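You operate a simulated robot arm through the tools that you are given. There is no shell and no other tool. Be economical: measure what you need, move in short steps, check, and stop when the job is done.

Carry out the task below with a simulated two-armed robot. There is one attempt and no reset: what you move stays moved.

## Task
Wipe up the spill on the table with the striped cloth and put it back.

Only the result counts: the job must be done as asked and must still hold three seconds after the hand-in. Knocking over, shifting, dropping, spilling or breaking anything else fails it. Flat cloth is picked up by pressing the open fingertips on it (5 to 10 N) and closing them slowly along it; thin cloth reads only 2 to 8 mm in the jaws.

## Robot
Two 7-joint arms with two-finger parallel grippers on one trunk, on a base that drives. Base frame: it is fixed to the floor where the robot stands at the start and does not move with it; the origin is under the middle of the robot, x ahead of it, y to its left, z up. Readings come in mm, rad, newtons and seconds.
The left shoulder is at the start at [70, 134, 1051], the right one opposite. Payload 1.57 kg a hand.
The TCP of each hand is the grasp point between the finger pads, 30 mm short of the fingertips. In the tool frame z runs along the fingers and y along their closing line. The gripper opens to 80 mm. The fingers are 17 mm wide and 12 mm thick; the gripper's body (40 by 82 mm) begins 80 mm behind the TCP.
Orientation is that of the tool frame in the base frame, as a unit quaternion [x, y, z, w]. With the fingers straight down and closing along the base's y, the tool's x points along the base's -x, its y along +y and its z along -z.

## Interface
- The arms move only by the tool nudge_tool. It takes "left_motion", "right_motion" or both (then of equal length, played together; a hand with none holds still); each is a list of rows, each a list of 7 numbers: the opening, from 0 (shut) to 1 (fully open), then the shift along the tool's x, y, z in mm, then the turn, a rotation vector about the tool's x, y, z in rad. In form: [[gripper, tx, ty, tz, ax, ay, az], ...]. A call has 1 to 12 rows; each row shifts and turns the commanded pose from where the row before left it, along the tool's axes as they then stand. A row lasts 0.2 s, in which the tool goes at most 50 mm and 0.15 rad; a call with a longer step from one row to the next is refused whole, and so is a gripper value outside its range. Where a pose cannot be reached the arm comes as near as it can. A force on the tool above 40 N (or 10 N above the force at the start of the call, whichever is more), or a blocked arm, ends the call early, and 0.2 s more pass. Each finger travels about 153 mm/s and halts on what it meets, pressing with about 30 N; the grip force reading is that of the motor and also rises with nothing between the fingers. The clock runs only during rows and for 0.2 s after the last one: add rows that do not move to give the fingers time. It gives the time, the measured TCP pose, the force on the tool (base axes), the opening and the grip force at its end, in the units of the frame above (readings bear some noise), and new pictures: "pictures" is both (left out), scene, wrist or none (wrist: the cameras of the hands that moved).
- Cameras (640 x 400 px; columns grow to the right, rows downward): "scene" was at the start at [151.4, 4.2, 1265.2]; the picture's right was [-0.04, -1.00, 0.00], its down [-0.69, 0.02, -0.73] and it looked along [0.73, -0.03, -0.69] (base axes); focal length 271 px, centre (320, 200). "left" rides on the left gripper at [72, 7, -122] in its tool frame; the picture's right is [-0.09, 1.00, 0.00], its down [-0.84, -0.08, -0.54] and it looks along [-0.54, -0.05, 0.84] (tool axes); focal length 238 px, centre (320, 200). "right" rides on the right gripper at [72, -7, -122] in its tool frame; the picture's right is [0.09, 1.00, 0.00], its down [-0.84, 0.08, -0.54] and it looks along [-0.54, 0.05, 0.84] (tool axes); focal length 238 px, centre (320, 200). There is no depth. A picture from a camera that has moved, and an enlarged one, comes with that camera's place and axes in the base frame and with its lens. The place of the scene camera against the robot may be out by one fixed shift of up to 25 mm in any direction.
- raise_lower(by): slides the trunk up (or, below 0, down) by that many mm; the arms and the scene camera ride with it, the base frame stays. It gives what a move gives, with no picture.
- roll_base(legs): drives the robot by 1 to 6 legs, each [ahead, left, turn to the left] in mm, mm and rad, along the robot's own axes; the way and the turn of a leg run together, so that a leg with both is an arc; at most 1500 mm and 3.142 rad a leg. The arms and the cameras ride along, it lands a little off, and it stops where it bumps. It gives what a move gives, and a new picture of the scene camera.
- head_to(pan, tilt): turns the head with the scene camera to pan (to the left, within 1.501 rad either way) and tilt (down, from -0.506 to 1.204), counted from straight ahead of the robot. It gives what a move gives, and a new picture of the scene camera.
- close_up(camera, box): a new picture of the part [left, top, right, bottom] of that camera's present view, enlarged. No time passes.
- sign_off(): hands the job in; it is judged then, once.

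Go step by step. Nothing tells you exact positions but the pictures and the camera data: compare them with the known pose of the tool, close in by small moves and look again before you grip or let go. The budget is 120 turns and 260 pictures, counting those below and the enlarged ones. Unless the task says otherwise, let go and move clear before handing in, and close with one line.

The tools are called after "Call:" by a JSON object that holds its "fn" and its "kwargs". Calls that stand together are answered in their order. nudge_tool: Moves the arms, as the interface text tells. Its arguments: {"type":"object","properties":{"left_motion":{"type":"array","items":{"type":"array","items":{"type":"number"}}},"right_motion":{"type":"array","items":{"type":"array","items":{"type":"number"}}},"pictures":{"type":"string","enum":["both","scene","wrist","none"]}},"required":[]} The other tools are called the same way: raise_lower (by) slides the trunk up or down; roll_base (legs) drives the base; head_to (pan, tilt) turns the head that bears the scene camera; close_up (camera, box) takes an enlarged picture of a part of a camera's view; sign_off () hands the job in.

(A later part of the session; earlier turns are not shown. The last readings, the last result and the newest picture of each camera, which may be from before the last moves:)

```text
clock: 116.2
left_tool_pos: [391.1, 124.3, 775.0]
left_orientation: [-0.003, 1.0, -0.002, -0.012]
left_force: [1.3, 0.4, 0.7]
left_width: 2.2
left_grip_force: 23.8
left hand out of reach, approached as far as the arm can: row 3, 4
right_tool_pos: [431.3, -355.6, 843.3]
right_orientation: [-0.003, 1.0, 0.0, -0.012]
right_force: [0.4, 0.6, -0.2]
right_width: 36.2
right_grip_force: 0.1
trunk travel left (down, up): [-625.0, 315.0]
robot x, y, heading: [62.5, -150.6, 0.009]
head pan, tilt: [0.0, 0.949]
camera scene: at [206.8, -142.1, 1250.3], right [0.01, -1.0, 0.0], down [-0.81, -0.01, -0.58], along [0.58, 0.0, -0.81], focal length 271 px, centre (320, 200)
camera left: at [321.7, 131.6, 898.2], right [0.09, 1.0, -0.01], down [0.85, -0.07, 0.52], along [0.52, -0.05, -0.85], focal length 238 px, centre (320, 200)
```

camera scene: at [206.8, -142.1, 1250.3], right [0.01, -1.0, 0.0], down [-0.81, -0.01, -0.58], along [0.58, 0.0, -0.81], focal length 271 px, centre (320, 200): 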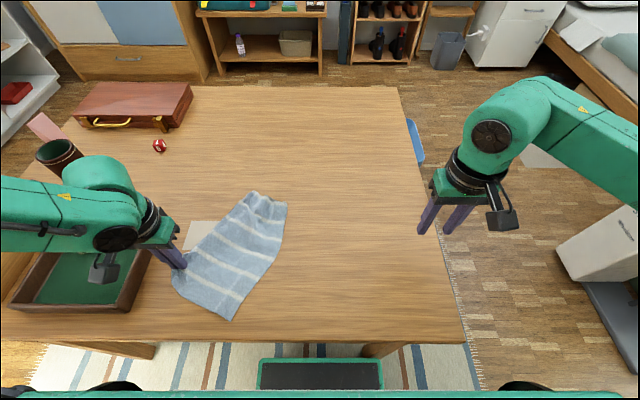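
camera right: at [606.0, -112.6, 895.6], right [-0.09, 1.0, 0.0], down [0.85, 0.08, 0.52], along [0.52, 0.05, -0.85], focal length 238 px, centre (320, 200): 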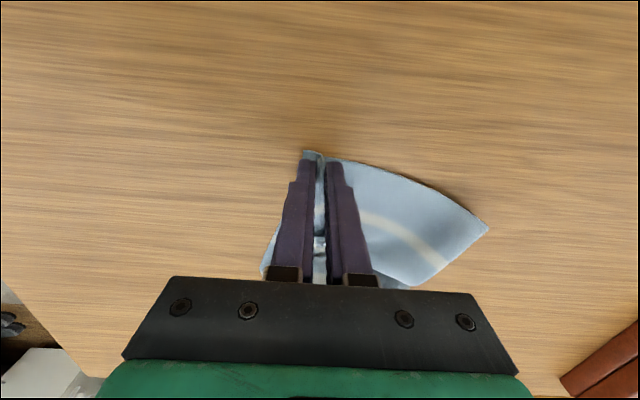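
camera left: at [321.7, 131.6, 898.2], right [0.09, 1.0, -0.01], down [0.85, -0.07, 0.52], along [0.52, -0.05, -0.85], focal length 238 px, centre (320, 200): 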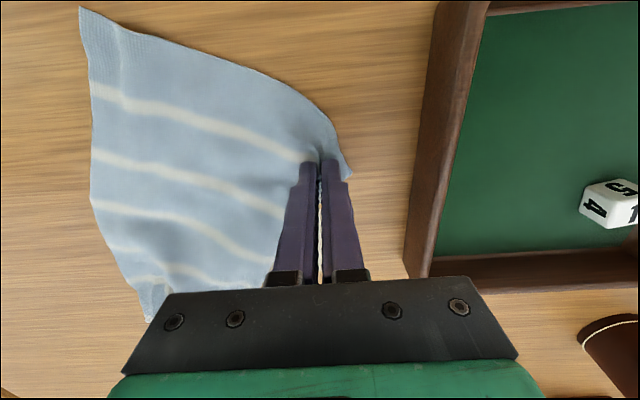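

The cloth opened up but its near-right corner swung to about (290, 8). I release the left, and reposition the base so the right hand can bring that corner back.

Call:
{"fn": "nudge_tool", "kwargs": {"left_motion": [[0, 0, 0, 2, 0, 0, 0], [0.15, 0, 0, 0, 0, 0, 0], [0.3, 0, 0, 0, 0, 0, 0], [0.3, 0, 0, -10, 0, 0, 0], [0.35, 0, 0, -30, 0, 0, 0], [0.35, 0, 0, -40, 0, 0, 0], [0.35, 0, 0, -40, 0, 0, 0], [0.35, -30, 30, 0, 0, 0, 0], [0.35, -30, 30, 0, 0, 0, 0]], "pictures": "none"}}

Call:
{"fn": "roll_base", "kwargs": {"legs": [[-90, 0, 0], [0, 235, 0]]}}

```text
clock: 118.2
left_tool_pos: [453.2, 186.3, 893.1]
left_orientation: [-0.003, 1.0, -0.003, -0.013]
left_force: [0.0, 0.3, 1.0]
left_width: 28.0
left_grip_force: 0.0
right_tool_pos: [432.6, -356.2, 842.5]
right_orientation: [-0.004, 1.0, 0.0, -0.012]
right_force: [0.4, -0.2, 0.5]
right_width: 36.1
right_grip_force: 0.1
trunk travel left (down, up): [-625.0, 315.0]
robot x, y, heading: [67.4, -148.4, 0.006]
head pan, tilt: [0.0, 0.949]
```

```text
clock: 120.6
left_tool_pos: [360.0, 424.8, 892.6]
left_orientation: [-0.003, 1.0, -0.003, -0.011]
left_force: [0.2, 0.2, -0.6]
left_width: 27.9
left_grip_force: 0.1
right_tool_pos: [340.7, -116.7, 842.2]
right_orientation: [-0.005, 1.0, 0.001, -0.012]
right_force: [0.8, -0.2, -0.7]
right_width: 36.2
right_grip_force: 0.0
trunk travel left (down, up): [-625.0, 315.0]
robot x, y, heading: [-27.8, 88.5, 0.007]
head pan, tilt: [0.0, 0.949]
camera scene: at [114.5, 96.1, 1250.3], right [0.01, -1.0, 0.0], down [-0.81, -0.01, -0.58], along [0.58, 0.0, -0.81], focal length 271 px, centre (320, 200)
```

scene: 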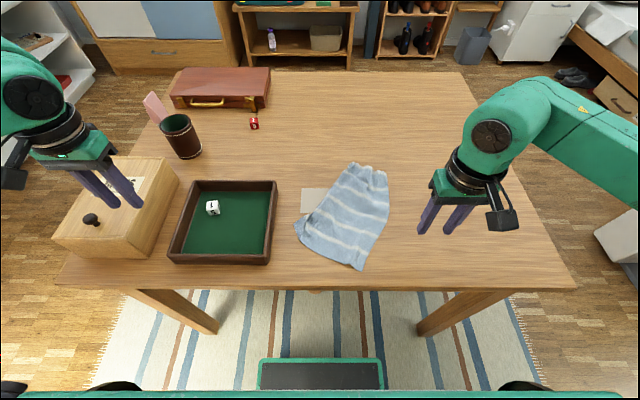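

The left hand is now above the chess box; I raise it for safety and look at the cloth.

Call:
{"fn": "nudge_tool", "kwargs": {"left_motion": [[0.35, 0, 0, -40, 0, 0, 0], [0.35, 0, 0, -40, 0, 0, 0], [0.35, 0, 0, -20, 0, 0, 0]], "pictures": "none"}}

Call:
{"fn": "close_up", "kwargs": {"camera": "scene", "box": [270, 150, 430, 280]}}

```text
clock: 121.4
left_tool_pos: [362.6, 426.2, 993.1]
left_orientation: [-0.003, 1.0, -0.004, -0.011]
left_force: [0.7, 0.0, -0.6]
left_width: 27.9
left_grip_force: 0.1
right_tool_pos: [339.7, -117.4, 842.8]
right_orientation: [-0.005, 1.0, 0.001, -0.013]
right_force: [-1.4, 0.8, 0.2]
right_width: 35.7
right_grip_force: 0.1
trunk travel left (down, up): [-625.0, 315.0]
robot x, y, heading: [-29.9, 87.7, 0.01]
head pan, tilt: [0.0, 0.949]
```

```text
3.08 times, centred on (350, 215) of scene
camera zoom: at [114.2, 96.1, 1250.3], right [0.01, -1.0, 0.0], down [-0.81, -0.01, -0.58], along [0.58, 0.0, -0.81], focal length 833 px, centre (228, 154)
```

zoom: 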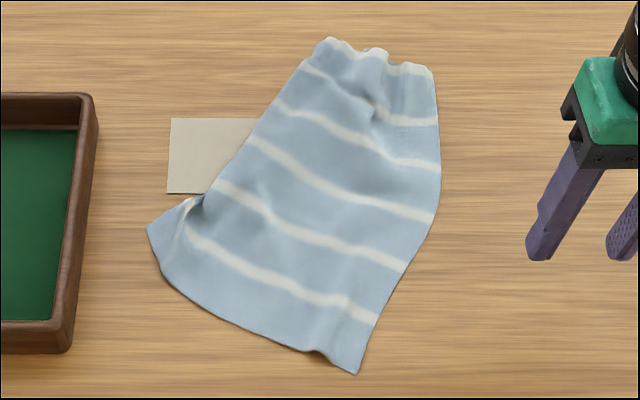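

The cloth is now nearly unfolded: NL (396,143) fine, NR (291,6), FR (545,−79), FL (577,8). I move the right hand to the NR corner.

Call:
{"fn": "nudge_tool", "kwargs": {"right_motion": [[0.35, 8, 45, 0, 0, 0, 0], [0.35, 8, 45, 0, 0, 0, 0], [0.35, 8, 44, 0, 0, 0, 0], [0.35, 0, 0, 30, 0, 0, 0], [0.35, 0, 0, 20, 0, 0, 0], [0.35, 0, 0, 5, 0, 0, 0]], "pictures": "wrist"}}

```text
clock: 122.8
left_tool_pos: [361.8, 424.6, 993.3]
left_orientation: [-0.004, 1.0, -0.003, -0.012]
left_force: [0.7, 0.0, -0.1]
left_width: 28.1
left_grip_force: 0.0
right_tool_pos: [312.1, 18.1, 789.4]
right_orientation: [-0.005, 1.0, 0.001, -0.012]
right_force: [0.1, 0.7, -0.7]
right_width: 28.1
right_grip_force: 0.1
trunk travel left (down, up): [-625.0, 315.0]
robot x, y, heading: [-27.3, 91.3, 0.009]
head pan, tilt: [0.0, 0.949]
camera right: at [243.5, 8.6, 913.0], right [-0.1, 0.99, 0.0], down [0.85, 0.08, 0.52], along [0.52, 0.05, -0.85], focal length 238 px, centre (320, 200)
```

right: 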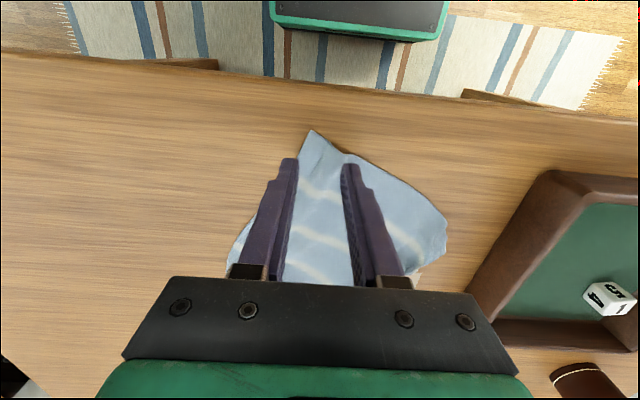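

Call:
{"fn": "nudge_tool", "kwargs": {"right_motion": [[0.3, -4, 4, 5, 0, 0, 0], [0.3, 0, 0, 5, 0, 0, 0], [0.3, 0, 0, 4, 0, 0, 0], [0.3, 0, 0, 2, 0, 0, 0], [0.3, 0, 0, 0, 0, 0, 0]], "pictures": "none"}}

```text
clock: 124.0
left_tool_pos: [361.1, 426.0, 993.2]
left_orientation: [-0.003, 1.0, -0.002, -0.012]
left_force: [-0.7, -0.7, 0.0]
left_width: 28.2
left_grip_force: 0.0
right_tool_pos: [316.8, 21.1, 772.7]
right_orientation: [-0.004, 1.0, 0.0, -0.012]
right_force: [-0.1, 0.2, 0.2]
right_width: 24.3
right_grip_force: 0.0
trunk travel left (down, up): [-625.0, 315.0]
robot x, y, heading: [-27.0, 85.9, 0.007]
head pan, tilt: [0.0, 0.949]
```

Call:
{"fn": "nudge_tool", "kwargs": {"right_motion": [[0.3, 0, 0, 1, 0, 0, 0], [0.3, 0, 0, 0.7, 0, 0, 0], [0.3, 0, 0, 0, 0, 0, 0]], "pictures": "none"}}

```text
clock: 124.8
left_tool_pos: [361.8, 426.9, 993.1]
left_orientation: [-0.003, 1.0, -0.004, -0.012]
left_force: [0.6, -0.1, 0.2]
left_width: 28.3
left_grip_force: 0.0
right_tool_pos: [316.5, 20.4, 769.9]
right_orientation: [-0.003, 1.0, 0.001, -0.011]
right_force: [0.2, -1.2, 9.6]
right_width: 23.8
right_grip_force: 0.0
trunk travel left (down, up): [-625.0, 315.0]
robot x, y, heading: [-26.1, 88.2, 0.01]
head pan, tilt: [0.0, 0.949]
```

Call:
{"fn": "nudge_tool", "kwargs": {"right_motion": [[0.26, 0, 0, 0, 0, 0, 0], [0.22, 0, 0, 0, 0, 0, 0], [0.18, 0, 0, 0, 0, 0, 0], [0.14, 0, 0, 0, 0, 0, 0], [0.1, 0, 0, 0, 0, 0, 0], [0.05, 0, 0, 0, 0, 0, 0], [0, 0, 0, 0, 0, 0, 0], [0, 0, 0, -4, 0, 0, 0], [0, 0, 0, -6, 0, 0, 0]], "pictures": "none"}}

Call:
{"fn": "nudge_tool", "kwargs": {"right_motion": [[0, -10, -28, 0, 0, 0, 0], [0, -10, -28, 0, 0, 0, 0], [0, -10, -28, 0, 0, 0, 0], [0, -10, -26, 0, 0, 0, 0], [0, -8, -23, 0, 0, 0, 0], [0, 0, 0, 8, 0, 0, 0], [0, 0, 0, 0, 0, 0, 0]], "pictures": "both"}}

```text
clock: 126.8
left_tool_pos: [360.7, 425.6, 993.4]
left_orientation: [-0.004, 1.0, -0.003, -0.012]
left_force: [-0.9, -0.1, 0.2]
left_width: 27.9
left_grip_force: 0.1
right_tool_pos: [317.5, 19.7, 780.8]
right_orientation: [-0.004, 1.0, 0.0, -0.012]
right_force: [-0.1, -0.1, 0.5]
right_width: 2.4
right_grip_force: 23.7
trunk travel left (down, up): [-625.0, 315.0]
robot x, y, heading: [-27.8, 89.7, 0.006]
head pan, tilt: [0.0, 0.949]
```

```text
clock: 128.4
left_tool_pos: [361.9, 425.4, 993.9]
left_orientation: [-0.003, 1.0, -0.004, -0.012]
left_force: [0.5, 1.1, 0.1]
left_width: 27.8
left_grip_force: 0.1
right_tool_pos: [365.5, -110.9, 773.1]
right_orientation: [-0.003, 1.0, 0.001, -0.011]
right_force: [-0.5, -0.6, 4.7]
right_width: 2.3
right_grip_force: 23.6
trunk travel left (down, up): [-625.0, 315.0]
robot x, y, heading: [-30.0, 89.8, 0.006]
head pan, tilt: [0.0, 0.949]
camera scene: at [113.7, 96.3, 1250.5], right [0.01, -1.0, 0.0], down [-0.81, -0.01, -0.58], along [0.58, 0.0, -0.81], focal length 271 px, centre (320, 200)
camera right: at [297.1, -119.7, 896.4], right [-0.1, 0.99, 0.0], down [0.85, 0.08, 0.52], along [0.52, 0.05, -0.85], focal length 238 px, centre (320, 200)
```

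scene: 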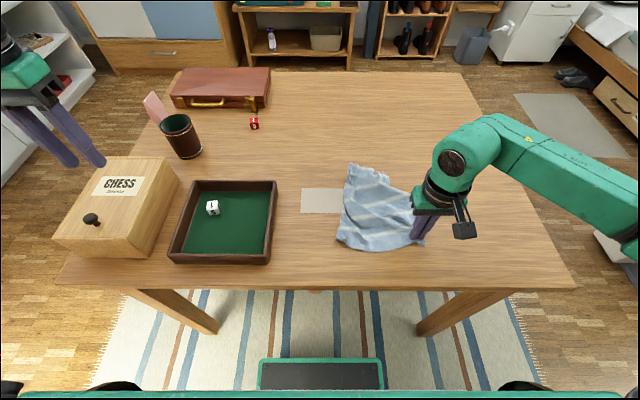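
right: 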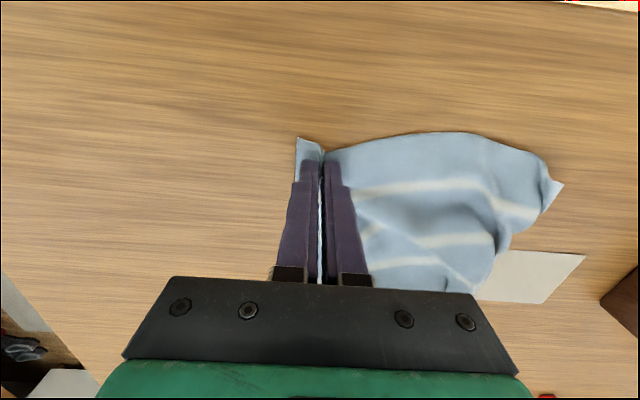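

NR is in place; NL slid in to (360,62). I release, shift the base so both hands can work the near corners: right pins NR, left pulls NL outward.

Call:
{"fn": "nudge_tool", "kwargs": {"right_motion": [[0, 0, 0, 0, 0, 0, 0], [0.15, 0, 0, 0, 0, 0, 0], [0.3, 0, 0, 0, 0, 0, 0], [0.3, 0, 0, -10, 0, 0, 0], [0.3, 0, 0, -40, 0, 0, 0], [0.3, 0, 0, -20, 0, 0, 0]], "pictures": "none"}}

Call:
{"fn": "roll_base", "kwargs": {"legs": [[20, -165, 0]]}}

Call:
{"fn": "nudge_tool", "kwargs": {"right_motion": [[0, 10, 40, 0, 0, 0, 0], [0, 10, 40, 0, 0, 0, 0], [0, 0, 40, 0, 0, 0, 0], [0, 0, 40, 0, 0, 0, 0], [0, 0, 0, 20, 0, 0, 0], [0, 0, 0, 0, 0, 0, 0]], "left_motion": [[0.35, 0, -36, 30, 0, 0, 0], [0.35, 0, -36, 30, 0, 0, 0], [0.35, 0, -36, 30, 0, 0, 0], [0.35, 0, -36, 30, 0, 0, 0], [0.35, 0, -36, 30, 0, 0, 0], [0.35, 0, -36, 0, 0, 0, 0]], "pictures": "both"}}

```text
clock: 129.8
left_tool_pos: [362.3, 426.4, 992.5]
left_orientation: [-0.003, 1.0, -0.003, -0.011]
left_force: [0.2, 0.1, 0.9]
left_width: 28.2
left_grip_force: 0.0
right_tool_pos: [368.0, -110.7, 841.8]
right_orientation: [-0.004, 1.0, 0.0, -0.012]
right_force: [0.5, 0.5, -0.7]
right_width: 24.2
right_grip_force: 0.2
trunk travel left (down, up): [-625.0, 315.0]
robot x, y, heading: [-29.6, 88.2, 0.003]
head pan, tilt: [0.0, 0.949]
```

```text
clock: 131.3
left_tool_pos: [382.6, 264.8, 993.7]
left_orientation: [-0.003, 1.0, -0.003, -0.012]
left_force: [0.4, -0.4, 0.2]
left_width: 28.1
left_grip_force: 0.2
right_tool_pos: [389.8, -272.4, 842.4]
right_orientation: [-0.003, 1.0, 0.0, -0.012]
right_force: [0.4, -0.9, -0.8]
right_width: 23.9
right_grip_force: 0.2
trunk travel left (down, up): [-625.0, 315.0]
robot x, y, heading: [-3.3, -76.7, 0.008]
head pan, tilt: [0.0, 0.949]
camera scene: at [135.4, -65.1, 1250.3], right [0.01, -1.0, 0.0], down [-0.81, -0.01, -0.58], along [0.58, 0.0, -0.81], focal length 271 px, centre (320, 200)
```

scene: 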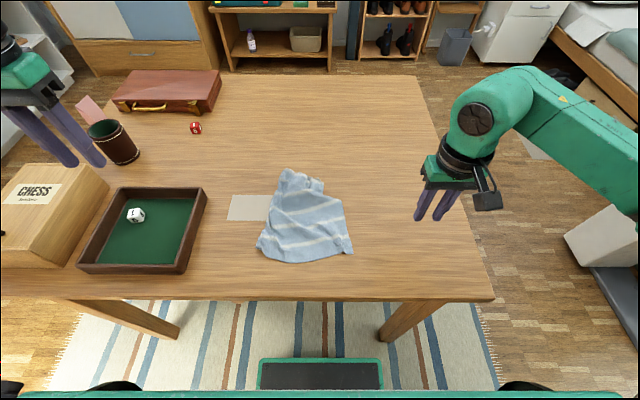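

```text
clock: 132.7
left_tool_pos: [379.8, 45.8, 842.5]
left_orientation: [-0.004, 1.0, -0.003, -0.012]
left_force: [0.4, 0.0, -0.1]
left_width: 28.1
left_grip_force: 0.1
right_tool_pos: [365.1, -113.6, 821.9]
right_orientation: [-0.004, 1.0, 0.001, -0.012]
right_force: [-0.6, -0.1, 0.3]
right_width: 0.0
right_grip_force: 21.7
trunk travel left (down, up): [-625.0, 315.0]
robot x, y, heading: [-5.0, -75.6, 0.011]
head pan, tilt: [0.0, 0.949]
camera scene: at [135.5, -66.5, 1250.3], right [0.01, -1.0, 0.0], down [-0.81, 0.0, -0.58], along [0.58, 0.0, -0.81], focal length 271 px, centre (320, 200)
camera right: at [298.4, -122.3, 945.2], right [-0.1, 1.0, 0.0], down [0.85, 0.08, 0.52], along [0.52, 0.06, -0.85], focal length 238 px, centre (320, 200)
camera left: at [311.4, 52.5, 966.7], right [0.09, 1.0, -0.01], down [0.85, -0.07, 0.52], along [0.52, -0.05, -0.85], focal length 238 px, centre (320, 200)
```

scene: 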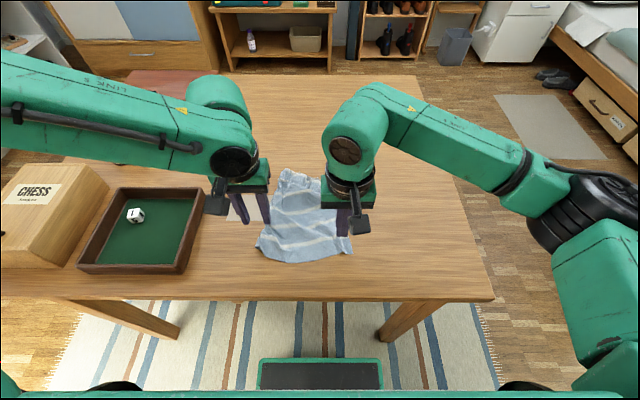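
right: 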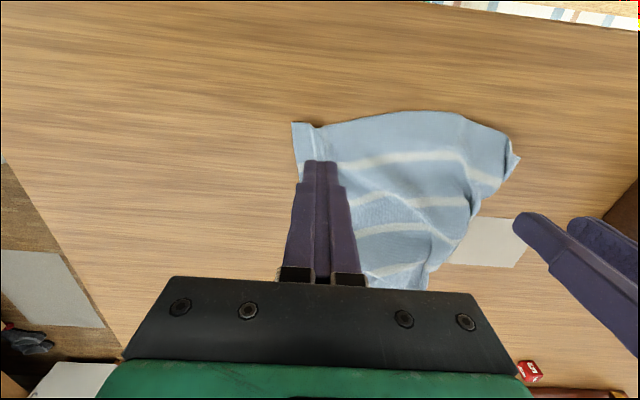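
left: 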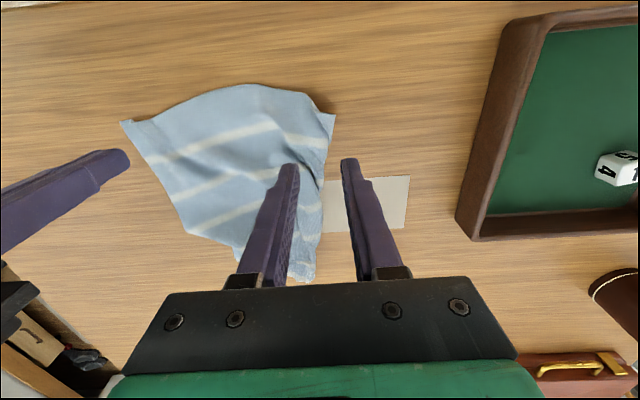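

Both hands are well placed. I lower: the right fist to pin NR, the left to grip NL.

Call:
{"fn": "nudge_tool", "kwargs": {"right_motion": [[0, 0, 0, 20, 0, 0, 0], [0, 0, 0, 20, 0, 0, 0], [0, 0, 0, 5, 0, 0, 0], [0, 0, 0, 2, 0, 0, 0], [0, 0, 0, 0, 0, 0, 0]], "left_motion": [[0.3, 10, -1, 25, 0, 0, 0], [0.3, 0, 0, 25, 0, 0, 0], [0.3, 0, 0, 10, 0, 0, 0], [0.3, 0, 0, 5, 0, 0, 0], [0.3, 0, 0, 0, 0, 0, 0]], "pictures": "wrist"}}

```text
clock: 133.9
left_tool_pos: [369.2, 44.4, 782.0]
left_orientation: [-0.003, 1.0, -0.004, -0.01]
left_force: [0.0, -0.3, -0.7]
left_width: 24.0
left_grip_force: 0.1
right_tool_pos: [366.4, -113.9, 776.2]
right_orientation: [-0.004, 1.0, 0.001, -0.012]
right_force: [1.1, -0.4, -0.7]
right_width: 0.0
right_grip_force: 21.2
trunk travel left (down, up): [-625.0, 315.0]
robot x, y, heading: [-4.1, -74.1, 0.006]
head pan, tilt: [0.0, 0.949]
camera right: at [297.3, -121.8, 898.8], right [-0.1, 0.99, 0.0], down [0.85, 0.08, 0.52], along [0.52, 0.05, -0.85], focal length 238 px, centre (320, 200)
camera left: at [300.5, 51.8, 903.8], right [0.09, 1.0, -0.01], down [0.85, -0.07, 0.52], along [0.52, -0.05, -0.85], focal length 238 px, centre (320, 200)
```

right: 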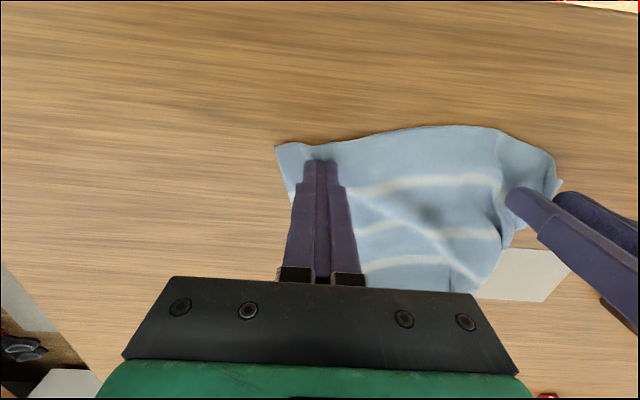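
left: 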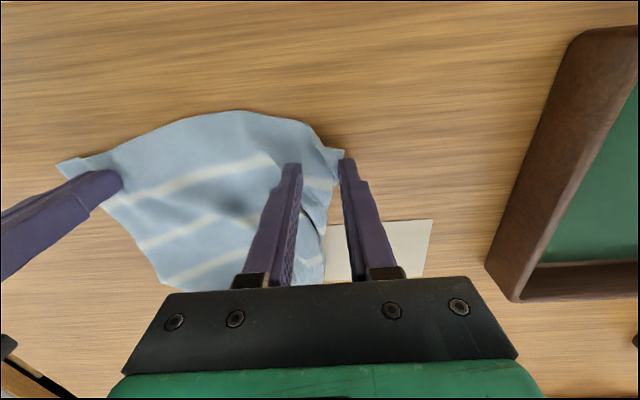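

Call:
{"fn": "nudge_tool", "kwargs": {"right_motion": [[0, 0, 0, 2, 0, 0, 0], [0, 0, 0, 1.5, 0, 0, 0], [0, 0, 0, 1, 0, 0, 0], [0, 0, 0, 0, 0, 0, 0], [0, 0, 0, 0, 0, 0, 0]], "left_motion": [[0.3, 2, -8, 3, 0, 0, 0], [0.3, 0, 0, 4, 0, 0, 0], [0.3, 0, 0, 2, 0, 0, 0], [0.3, 0, 0, 1, 0, 0, 0], [0.3, 0, 0, 0, 0, 0, 0]], "pictures": "none"}}

```text
clock: 135.1
left_tool_pos: [366.8, 36.7, 771.9]
left_orientation: [-0.002, 1.0, -0.004, -0.009]
left_force: [2.8, 3.5, 16.8]
left_width: 24.8
left_grip_force: 0.7
right_tool_pos: [365.7, -113.0, 771.9]
right_orientation: [-0.003, 1.0, 0.001, -0.011]
right_force: [0.5, -0.6, -0.2]
right_width: 0.0
right_grip_force: 21.7
trunk travel left (down, up): [-625.0, 315.0]
robot x, y, heading: [-6.6, -75.6, 0.01]
head pan, tilt: [0.0, 0.949]
```

Left presses with 17 N; I ease it slightly, press the right a bit more, and close the left.

Call:
{"fn": "nudge_tool", "kwargs": {"left_motion": [[0.28, 0, 0, -0.7, 0, 0, 0], [0.25, 0, 0, 0, 0, 0, 0], [0.22, 0, 0, 0, 0, 0, 0], [0.18, 0, 0, 0, 0, 0, 0], [0.14, 0, 0, 0, 0, 0, 0], [0.1, 0, 0, 0, 0, 0, 0], [0.05, 0, 0, 0, 0, 0, 0], [0, 0, 0, 0, 0, 0, 0], [0, 0, 0, 0, 0, 0, 0], [0, 0, 0, -4, 0, 0, 0]], "right_motion": [[0, 0, 0, 1, 0, 0, 0], [0, 0, 0, 0.8, 0, 0, 0], [0, 0, 0, 0.5, 0, 0, 0], [0, 0, 0, 0.3, 0, 0, 0], [0, 0, 0, 0, 0, 0, 0], [0, 0, 0, 0, 0, 0, 0], [0, 0, 0, 0, 0, 0, 0], [0, 0, 0, 0, 0, 0, 0], [0, 0, 0, 0, 0, 0, 0], [0, 0, 0, 0, 0, 0, 0]], "pictures": "wrist"}}

```text
clock: 137.3
left_tool_pos: [364.1, 38.2, 775.9]
left_orientation: [-0.003, 1.0, -0.003, -0.01]
left_force: [0.4, -0.7, -0.5]
left_width: 3.5
left_grip_force: 24.5
right_tool_pos: [364.6, -112.2, 771.3]
right_orientation: [-0.003, 1.0, 0.001, -0.01]
right_force: [0.9, 1.2, 30.6]
right_width: 0.0
right_grip_force: 21.0
trunk travel left (down, up): [-625.0, 315.0]
robot x, y, heading: [-6.2, -72.3, 0.006]
head pan, tilt: [0.0, 0.949]
camera right: at [296.5, -121.2, 894.7], right [-0.1, 0.99, 0.0], down [0.85, 0.08, 0.53], along [0.52, 0.06, -0.85], focal length 238 px, centre (320, 200)
camera left: at [296.3, 43.4, 899.8], right [0.09, 1.0, -0.01], down [0.85, -0.07, 0.53], along [0.52, -0.05, -0.85], focal length 238 px, centre (320, 200)
```

right: 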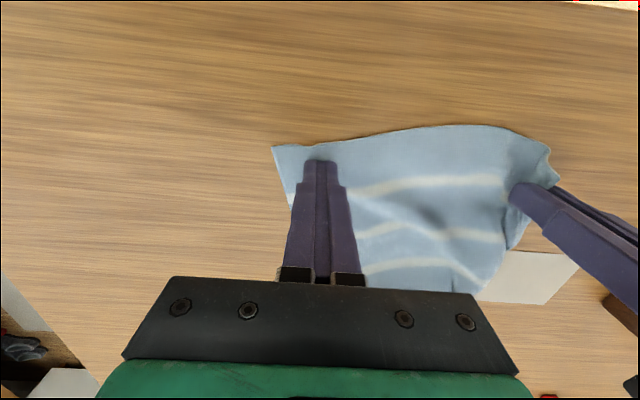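
left: 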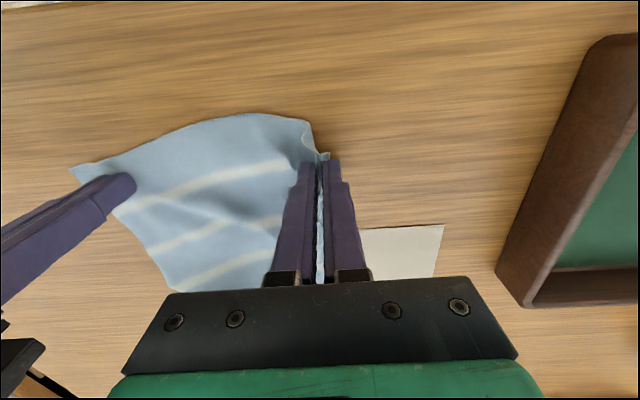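

NL is gripped and NR pinned. I pull NL out to the left.

Call:
{"fn": "nudge_tool", "kwargs": {"left_motion": [[0, 0, 12, -2, 0, 0, 0], [0, 0, 12, 0, 0, 0, 0], [0, 0, 12, 0, 0, 0, 0], [0, 0, 12, 0, 0, 0, 0], [0, 0, 12, 0, 0, 0, 0], [0, 0, 12, 0, 0, 0, 0], [0, 0, 8, 0, 0, 0, 0], [0, 0, 0, 0, 0, 0, 0]], "pictures": "both"}}

```text
clock: 139.1
left_tool_pos: [364.9, 119.6, 775.5]
left_orientation: [-0.004, 1.0, -0.001, -0.011]
left_force: [0.1, -0.7, -0.7]
left_width: 3.4
left_grip_force: 24.5
right_tool_pos: [366.5, -114.1, 769.7]
right_orientation: [-0.004, 1.0, -0.002, -0.011]
right_force: [-1.6, -1.1, 22.6]
right_width: 0.0
right_grip_force: 21.3
trunk travel left (down, up): [-625.0, 315.0]
robot x, y, heading: [-7.6, -71.5, 0.007]
head pan, tilt: [0.0, 0.949]
camera scene: at [132.2, -66.0, 1250.7], right [0.01, -1.0, 0.0], down [-0.81, -0.01, -0.58], along [0.58, 0.0, -0.81], focal length 271 px, centre (320, 200)
camera left: at [296.0, 123.8, 900.8], right [0.09, 1.0, 0.0], down [0.85, -0.07, 0.52], along [0.52, -0.05, -0.85], focal length 238 px, centre (320, 200)
```

scene: 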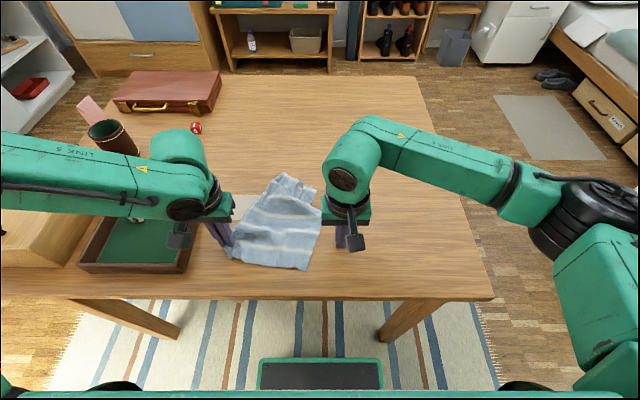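
left: 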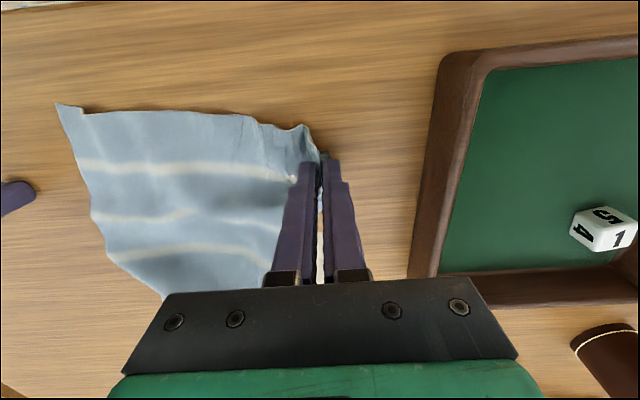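

The pinned corner slipped out, so I keep the left grip and try to grip NR (now ~(308,−44)) with the right hand as well.

Call:
{"fn": "nudge_tool", "kwargs": {"right_motion": [[0, 0, 0, -20, 0, 0, 0], [0.3, 0, 0, -20, 0, 0, 0], [0.3, 13, 27, 0, 0, 0, 0], [0.3, 13, 27, 0, 0, 0, 0], [0.3, 13, 27, 0, 0, 0, 0], [0.3, 0, 0, 10, 0, 0, 0]], "pictures": "wrist"}}

```text
clock: 140.5
left_tool_pos: [367.1, 118.1, 776.5]
left_orientation: [-0.002, 1.0, -0.003, -0.012]
left_force: [-0.5, -0.1, -0.5]
left_width: 3.4
left_grip_force: 24.4
right_tool_pos: [326.0, -32.4, 800.2]
right_orientation: [-0.003, 1.0, 0.0, -0.012]
right_force: [1.3, -0.2, 0.1]
right_width: 24.3
right_grip_force: 0.1
trunk travel left (down, up): [-625.0, 315.0]
robot x, y, heading: [-9.0, -75.6, 0.013]
head pan, tilt: [0.0, 0.949]
camera right: at [259.8, -41.4, 922.9], right [-0.1, 1.0, 0.0], down [0.85, 0.08, 0.52], along [0.52, 0.05, -0.85], focal length 238 px, centre (320, 200)
```

right: 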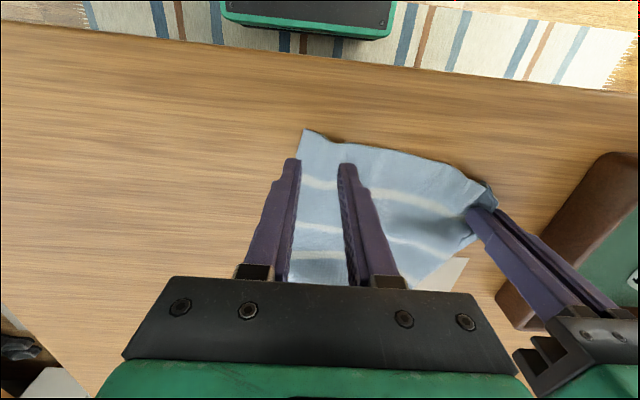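

Right reaches it. Shift 6 mm left and descend to contact.

Call:
{"fn": "nudge_tool", "kwargs": {"right_motion": [[0.3, 0, 6, 8, 0, 0, 0], [0.3, 0, 0, 10, 0, 0, 0], [0.3, 0, 0, 6, 0, 0, 0], [0.3, 0, 0, 3, 0, 0, 0], [0.3, 0, 0, 1.5, 0, 0, 0], [0.3, 0, 0, 1, 0, 0, 0], [0.3, 0, 0, 0, 0, 0, 0]], "pictures": "none"}}

```text
clock: 142.1
left_tool_pos: [366.4, 116.5, 776.9]
left_orientation: [-0.003, 1.0, -0.003, -0.011]
left_force: [0.4, 0.7, -0.1]
left_width: 3.5
left_grip_force: 23.6
right_tool_pos: [326.1, -25.9, 770.9]
right_orientation: [-0.004, 1.0, 0.001, -0.012]
right_force: [-0.7, -1.1, 12.5]
right_width: 24.0
right_grip_force: 0.0
trunk travel left (down, up): [-625.0, 315.0]
robot x, y, heading: [-4.8, -71.5, 0.009]
head pan, tilt: [0.0, 0.949]
```

Call:
{"fn": "nudge_tool", "kwargs": {"right_motion": [[0.26, 0, 0, 0, 0, 0, 0], [0.22, 0, 0, 0, 0, 0, 0], [0.18, 0, 0, 0, 0, 0, 0], [0.14, 0, 0, 0, 0, 0, 0], [0.1, 0, 0, 0, 0, 0, 0], [0.05, 0, 0, 0, 0, 0, 0], [0, 0, 0, 0, 0, 0, 0], [0, 0, 0, 0, 0, 0, 0], [0, 0, 0, -5, 0, 0, 0]], "pictures": "none"}}

Call:
{"fn": "nudge_tool", "kwargs": {"right_motion": [[0, -8, -15, -1, 0, 0, 0], [0, -8, -15, 0, 0, 0, 0], [0, -8, -12, 0, 0, 0, 0], [0, -5, -12, 0, 0, 0, 0], [0, -5, -10, 0, 0, 0, 0], [0, 0, 0, 0, 0, 0, 0]], "pictures": "both"}}

```text
clock: 144.1
left_tool_pos: [366.9, 117.2, 776.1]
left_orientation: [-0.004, 1.0, -0.004, -0.011]
left_force: [1.3, -1.0, 0.3]
left_width: 3.3
left_grip_force: 24.5
right_tool_pos: [327.4, -25.4, 774.5]
right_orientation: [-0.004, 1.0, -0.001, -0.012]
right_force: [0.6, -0.3, 0.5]
right_width: 2.0
right_grip_force: 23.7
trunk travel left (down, up): [-625.0, 315.0]
robot x, y, heading: [-5.4, -73.6, 0.002]
head pan, tilt: [0.0, 0.949]
```

```text
clock: 145.2
left_tool_pos: [367.3, 109.7, 778.2]
left_orientation: [0.0, 1.0, -0.014, -0.008]
left_force: [0.1, -25.4, 0.7]
left_width: 3.8
left_grip_force: 24.6
right_tool_pos: [359.8, -77.1, 779.1]
right_orientation: [-0.008, 1.0, 0.013, -0.009]
right_force: [-0.8, 25.3, 0.8]
right_width: 2.3
right_grip_force: 24.1
trunk travel left (down, up): [-625.0, 315.0]
robot x, y, heading: [-5.3, -70.6, 0.004]
head pan, tilt: [0.0, 0.949]
stopped in row 5 (left hand): the force on the tool passed its limit (the readings are from after the stop); the commanded pose is now the measured one
camera scene: at [135.3, -65.7, 1250.3], right [0.01, -1.0, 0.0], down [-0.81, -0.01, -0.58], along [0.58, 0.0, -0.81], focal length 271 px, centre (320, 200)
camera right: at [290.4, -90.2, 901.8], right [-0.11, 0.99, 0.03], down [0.85, 0.08, 0.53], along [0.52, 0.08, -0.85], focal length 238 px, centre (320, 200)
```

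scene: 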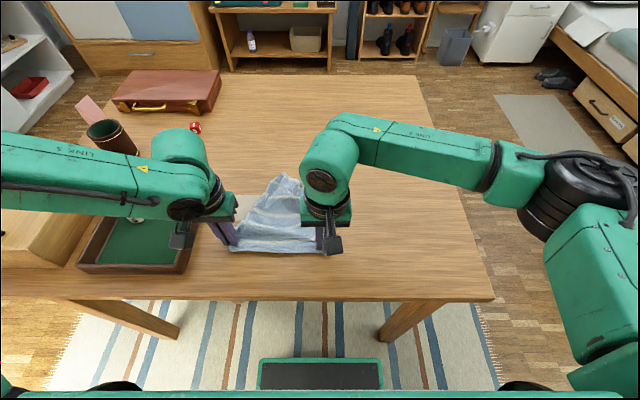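
right: 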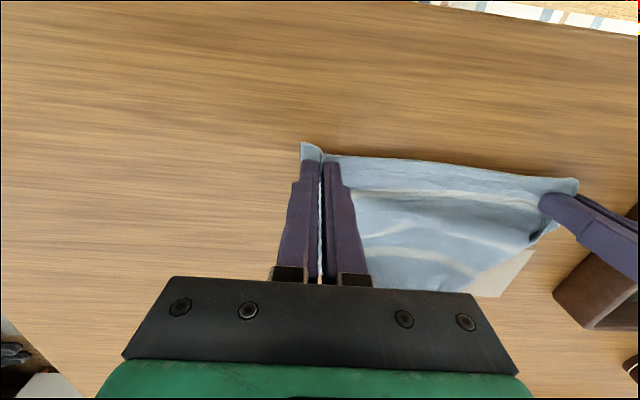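

The near edge is taut and straight. I relax the tension, shift both 8 mm right, lower and release.

Call:
{"fn": "nudge_tool", "kwargs": {"left_motion": [[0, 0, -4, 0, 0, 0, 0], [0, 0, -8, 0, 0, 0, 0], [0, 0, 0, 4, 0, 0, 0], [0.1, 0, 0, 0, 0, 0, 0], [0.2, 0, 0, 0, 0, 0, 0], [0.3, 0, 0, 0, 0, 0, 0], [0.4, 0, 0, 0, 0, 0, 0], [0.4, 0, 0, -10, 0, 0, 0], [0.4, 0, 0, -40, 0, 0, 0], [0.4, 0, 40, -20, 0, 0, 0], [0.4, 0, 45, 0, 0, 0, 0], [0.4, 0, 0, 0, 0, 0, 0]], "right_motion": [[0, 0, 4, 0, 0, 0, 0], [0, 0, -8, 0, 0, 0, 0], [0, 0, 0, 5, 0, 0, 0], [0.1, 0, 0, 0, 0, 0, 0], [0.2, 0, 0, 0, 0, 0, 0], [0.3, 0, 0, 0, 0, 0, 0], [0.4, 0, 0, 0, 0, 0, 0], [0.4, 0, 0, -10, 0, 0, 0], [0.4, 0, 0, -40, 0, 0, 0], [0.4, 0, -40, -20, 0, 0, 0], [0.4, 0, -45, 0, 0, 0, 0], [0.4, 0, -45, 0, 0, 0, 0]], "pictures": "scene"}}

Call:
{"fn": "close_up", "kwargs": {"camera": "scene", "box": [190, 150, 390, 275]}}

```text
clock: 147.8
left_tool_pos: [368.0, 185.5, 842.9]
left_orientation: [-0.002, 1.0, -0.009, -0.009]
left_force: [-0.2, -1.0, -0.8]
left_width: 32.0
left_grip_force: 0.0
right_tool_pos: [362.0, -218.9, 840.8]
right_orientation: [-0.005, 1.0, 0.009, -0.01]
right_force: [0.5, -0.3, 0.6]
right_width: 31.7
right_grip_force: 0.0
trunk travel left (down, up): [-625.0, 315.0]
robot x, y, heading: [-9.0, -74.1, 0.006]
head pan, tilt: [0.0, 0.949]
camera scene: at [134.8, -68.3, 1250.4], right [0.01, -1.0, 0.0], down [-0.81, 0.0, -0.58], along [0.58, 0.01, -0.81], focal length 271 px, centre (320, 200)
```

scene: 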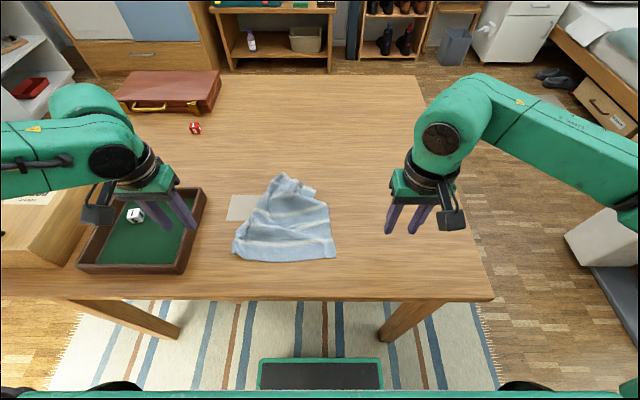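

```text
3.20 times, centred on (290, 212) of scene
camera zoom: at [134.8, -68.3, 1250.4], right [0.01, -1.0, 0.0], down [-0.81, 0.0, -0.58], along [0.58, 0.01, -0.81], focal length 866 px, centre (416, 160)
```

zoom: 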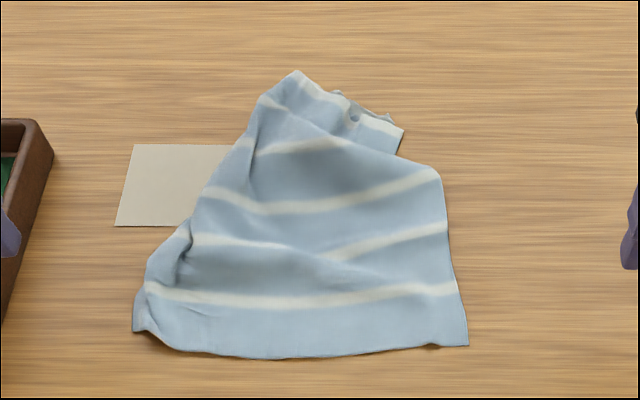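

Great improvement: near edge spans (339,−108)–(349,101). Now the far corners: FR ~ (508,−68), FL ~ (566,20). I roll ahead 205 mm and view them with the wrist cameras.

Call:
{"fn": "roll_base", "kwargs": {"legs": [[205, 0, 0]]}}

Call:
{"fn": "nudge_tool", "kwargs": {"left_motion": [[0.35, 0, -36, 0, 0, 0, 0], [0.35, 0, -36, 0, 0, 0, 0], [0.35, 0, -36, 0, 0, 0, 0], [0.35, 0, -36, 0, 0, 0, 0]], "right_motion": [[0.35, 10, 35, 0, 0, 0, 0], [0.35, 10, 35, 0, 0, 0, 0], [0.35, 10, 35, 0, 0, 0, 0], [0.35, 10, 25, 0, 0, 0, 0]], "pictures": "both"}}

```text
clock: 149.4
left_tool_pos: [574.2, 187.3, 841.2]
left_orientation: [0.0, 1.0, -0.01, -0.01]
left_force: [0.2, 0.8, -0.1]
left_width: 32.0
left_grip_force: 0.1
right_tool_pos: [567.0, -217.4, 841.8]
right_orientation: [-0.005, 1.0, 0.008, -0.011]
right_force: [-0.6, -0.3, 0.9]
right_width: 32.0
right_grip_force: 0.1
trunk travel left (down, up): [-625.0, 315.0]
robot x, y, heading: [200.3, -73.5, 0.003]
head pan, tilt: [0.0, 0.949]
camera scene: at [340.9, -65.0, 1250.3], right [0.0, -1.0, 0.0], down [-0.81, 0.0, -0.58], along [0.58, 0.0, -0.81], focal length 271 px, centre (320, 200)
```

scene: 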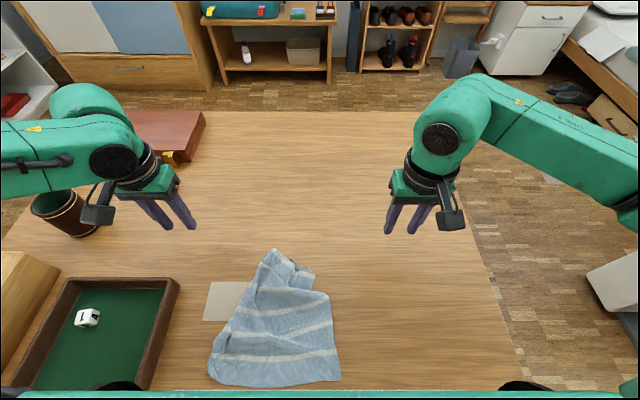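

```text
clock: 150.4
left_tool_pos: [574.7, 40.5, 842.4]
left_orientation: [0.0, 1.0, -0.009, -0.009]
left_force: [0.3, -0.4, 0.1]
left_width: 28.0
left_grip_force: 0.1
right_tool_pos: [525.8, -89.1, 842.7]
right_orientation: [-0.004, 1.0, 0.009, -0.011]
right_force: [-0.1, -0.1, -0.1]
right_width: 27.9
right_grip_force: 0.0
trunk travel left (down, up): [-625.0, 315.0]
robot x, y, heading: [198.7, -68.2, 0.005]
head pan, tilt: [0.0, 0.949]
camera scene: at [341.3, -65.8, 1250.2], right [0.0, -1.0, 0.0], down [-0.81, 0.0, -0.58], along [0.58, 0.0, -0.81], focal length 271 px, centre (320, 200)
camera right: at [457.5, -98.8, 966.4], right [-0.1, 0.99, 0.02], down [0.85, 0.08, 0.52], along [0.52, 0.07, -0.85], focal length 238 px, centre (320, 200)
camera left: at [504.7, 49.4, 966.0], right [0.09, 1.0, -0.02], down [0.85, -0.07, 0.53], along [0.52, -0.07, -0.85], focal length 238 px, centre (320, 200)
```

scene: 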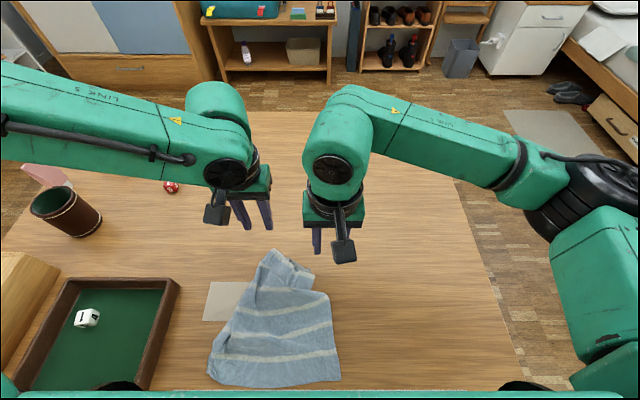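
right: 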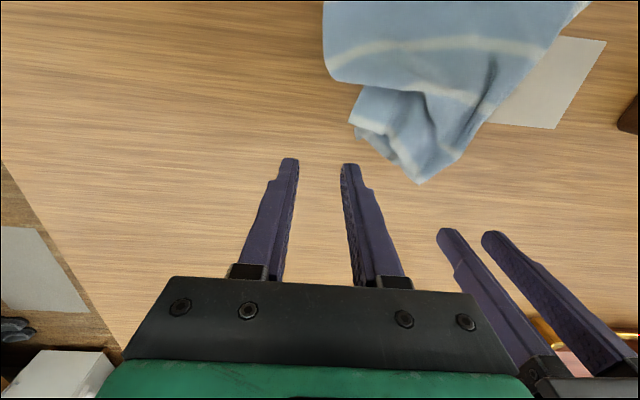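
left: 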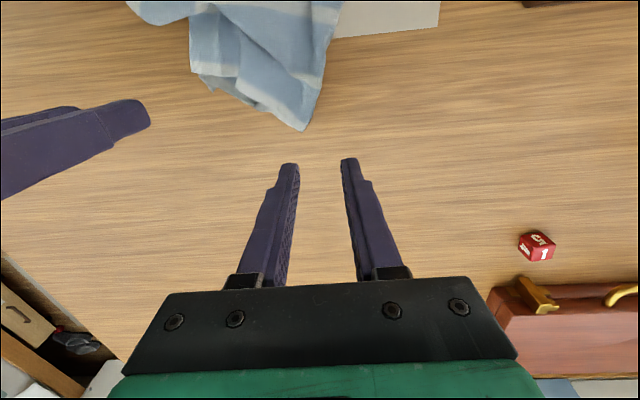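

Call:
{"fn": "close_up", "kwargs": {"camera": "right", "box": [300, 0, 620, 200]}}

Call:
{"fn": "close_up", "kwargs": {"camera": "scene", "box": [190, 235, 380, 390]}}

```text
2.00 times, centred on (460, 100) of right
camera zoom: at [457.5, -98.8, 966.4], right [-0.1, 0.99, 0.02], down [0.85, 0.08, 0.52], along [0.52, 0.07, -0.85], focal length 477 px, centre (40, 400)
```

zoom: 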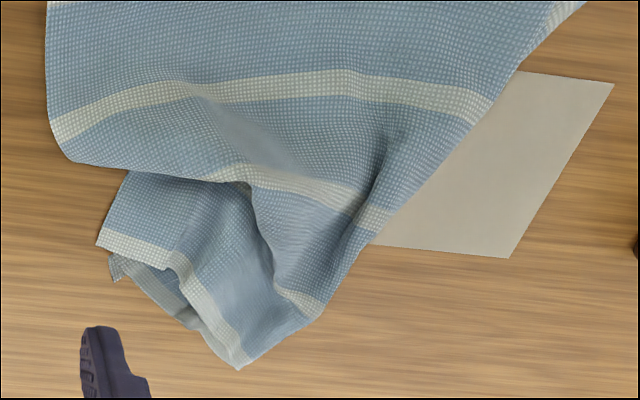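

```text
2.58 times, centred on (285, 312) of scene
camera zoom: at [341.3, -65.8, 1250.2], right [0.0, -1.0, 0.0], down [-0.81, 0.0, -0.58], along [0.58, 0.0, -0.81], focal length 698 px, centre (410, -90)
```

zoom: 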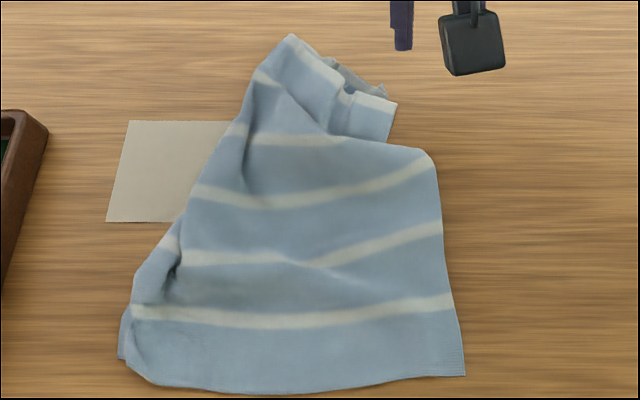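

FL is tucked under the hem, peeking out at about (520–535, −50…−15). I'll grip that lower strip with the right hand and draw it out forward.

Call:
{"fn": "nudge_tool", "kwargs": {"right_motion": [[0.2, 0, 28, 0, 0, 0, 0], [0.2, 0, 28, 0, 0, 0, 0], [0.2, 0, 0, 30, 0, 0, 0], [0.2, 0, 0, 25, 0, 0, 0], [0.2, 0, 0, 0, 0, 0, 0]], "left_motion": [[0.35, 0, 30, 0, 0, 0, 0], [0.35, 0, 30, 0, 0, 0, 0], [0.35, 0, 0, 0, 0, 0, 0], [0.35, 0, 0, 0, 0, 0, 0], [0.35, 0, 0, 0, 0, 0, 0]], "pictures": "none"}}

Call:
{"fn": "close_up", "kwargs": {"camera": "right", "box": [200, 50, 520, 250]}}

```text
clock: 151.6
left_tool_pos: [573.2, 102.9, 841.7]
left_orientation: [0.001, 1.0, -0.01, -0.009]
left_force: [-0.2, 0.4, 0.4]
left_width: 27.9
left_grip_force: 0.1
right_tool_pos: [524.8, -29.7, 791.2]
right_orientation: [-0.005, 1.0, 0.008, -0.01]
right_force: [0.4, -0.1, -0.4]
right_width: 16.0
right_grip_force: 0.1
trunk travel left (down, up): [-625.0, 315.0]
robot x, y, heading: [200.2, -71.5, 0.005]
head pan, tilt: [0.0, 0.949]
```

```text
2.00 times, centred on (360, 150) of right
camera zoom: at [455.7, -40.5, 913.7], right [-0.1, 0.99, 0.02], down [0.85, 0.08, 0.53], along [0.52, 0.07, -0.85], focal length 477 px, centre (240, 300)
```

zoom: 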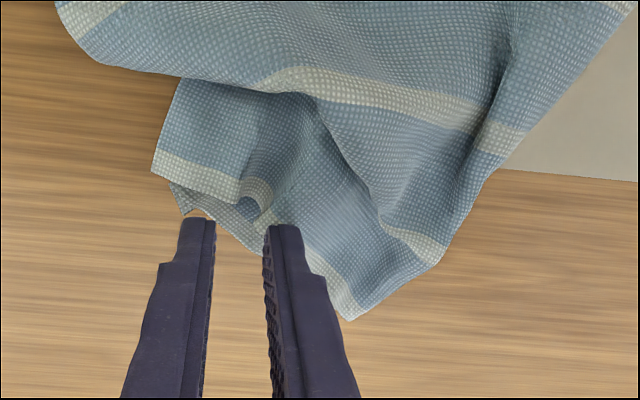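

Call:
{"fn": "nudge_tool", "kwargs": {"right_motion": [[0.2, 4, -11, 5, 0, 0, 0], [0.2, 0, 0, 8, 0, 0, 0], [0.2, 0, 0, 4, 0, 0, 0], [0.2, 0, 0, 2, 0, 0, 0], [0.2, 0, 0, 0, 0, 0, 0]], "pictures": "none"}}

Call:
{"fn": "close_up", "kwargs": {"camera": "right", "box": [200, 50, 520, 250]}}

```text
clock: 152.8
left_tool_pos: [573.2, 103.1, 843.8]
left_orientation: [0.001, 1.0, -0.01, -0.009]
left_force: [0.5, -0.2, 0.5]
left_width: 27.9
left_grip_force: 0.0
right_tool_pos: [518.8, -41.1, 771.9]
right_orientation: [-0.005, 1.0, 0.008, -0.01]
right_force: [0.4, 0.4, 13.0]
right_width: 16.3
right_grip_force: 0.3
trunk travel left (down, up): [-625.0, 315.0]
robot x, y, heading: [196.6, -73.4, 0.001]
head pan, tilt: [0.0, 0.949]
```

```text
2.00 times, centred on (360, 150) of right
camera zoom: at [450.5, -51.3, 895.9], right [-0.1, 0.99, 0.02], down [0.85, 0.08, 0.53], along [0.52, 0.07, -0.85], focal length 477 px, centre (240, 300)
```

zoom: 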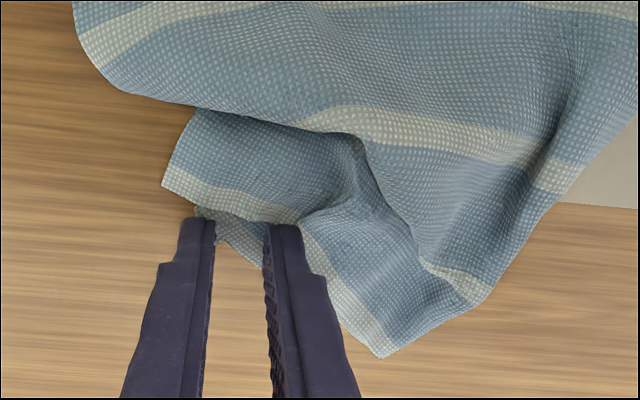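

In contact right on the lower strip. I close slowly and draw forward.

Call:
{"fn": "nudge_tool", "kwargs": {"right_motion": [[0.17, 0, 0, 0, 0, 0, 0], [0.14, 0, 0, 0, 0, 0, 0], [0.11, 0, 0, 0, 0, 0, 0], [0.08, 0, 0, 0, 0, 0, 0], [0.05, 0, 0, 0, 0, 0, 0], [0.02, 0, 0, 0, 0, 0, 0], [0, 0, 0, 0, 0, 0, 0], [0, 0, 0, 0, 0, 0, 0], [0, -5, 0, -2, 0, 0, 0], [0, -10, 2, -1, 0, 0, 0], [0, -10, 3, 0, 0, 0, 0]], "pictures": "none"}}

Call:
{"fn": "close_up", "kwargs": {"camera": "right", "box": [200, 50, 520, 250]}}

```text
clock: 155.2
left_tool_pos: [573.1, 102.2, 842.0]
left_orientation: [0.001, 1.0, -0.01, -0.009]
left_force: [0.8, -0.4, -0.2]
left_width: 28.1
left_grip_force: 0.0
right_tool_pos: [545.4, -35.8, 772.3]
right_orientation: [-0.004, 1.0, 0.007, -0.01]
right_force: [0.6, -0.1, 0.4]
right_width: 0.0
right_grip_force: 21.3
trunk travel left (down, up): [-625.0, 315.0]
robot x, y, heading: [198.8, -68.8, 0.005]
head pan, tilt: [0.0, 0.949]
```

```text
2.00 times, centred on (360, 150) of right
camera zoom: at [476.0, -46.8, 896.4], right [-0.1, 0.99, 0.02], down [0.85, 0.08, 0.52], along [0.52, 0.07, -0.85], focal length 477 px, centre (240, 300)
```

zoom: 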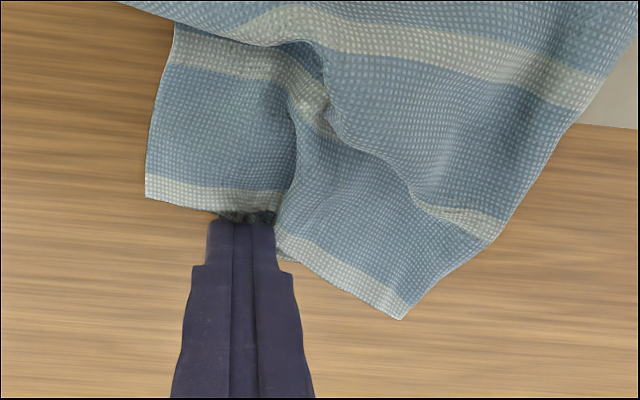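

It slid off, but the FR flap now sticks out as a single layer at (532,−69). I grip that with the right hand instead.

Call:
{"fn": "nudge_tool", "kwargs": {"right_motion": [[0.1, -10, 0, -8, 0, 0, 0], [0.2, 0, 0, -15, 0, 0, 0], [0.2, 34, -19, 0, 0, 0, 0], [0.2, 0, 0, 12, 0, 0, 0], [0.2, 0, 0, 8, 0, 0, 0], [0.2, 0, 0, 2, 0, 0, 0], [0.2, 0, 0, 0, 0, 0, 0]], "pictures": "none"}}

Call:
{"fn": "close_up", "kwargs": {"camera": "right", "box": [200, 50, 520, 250]}}

```text
clock: 156.8
left_tool_pos: [575.6, 103.0, 842.2]
left_orientation: [0.001, 1.0, -0.009, -0.009]
left_force: [-0.1, 0.9, 0.2]
left_width: 27.9
left_grip_force: 0.1
right_tool_pos: [522.0, -54.7, 774.8]
right_orientation: [-0.005, 1.0, 0.009, -0.01]
right_force: [0.7, -0.1, 1.2]
right_width: 15.8
right_grip_force: 0.0
trunk travel left (down, up): [-625.0, 315.0]
robot x, y, heading: [198.0, -72.2, 0.006]
head pan, tilt: [0.0, 0.949]
```

```text
2.00 times, centred on (360, 150) of right
camera zoom: at [452.7, -65.6, 898.0], right [-0.1, 0.99, 0.02], down [0.85, 0.08, 0.53], along [0.52, 0.07, -0.85], focal length 477 px, centre (240, 300)
```

zoom: 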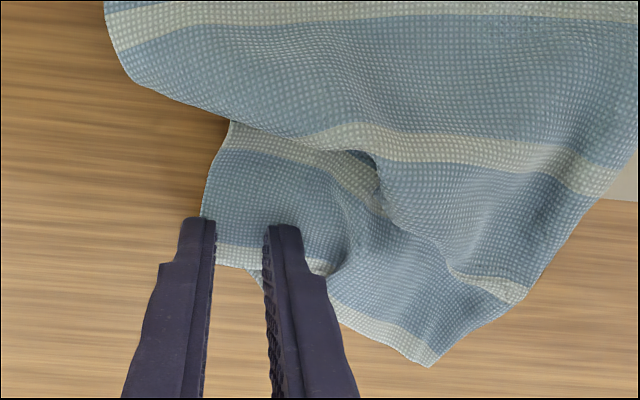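

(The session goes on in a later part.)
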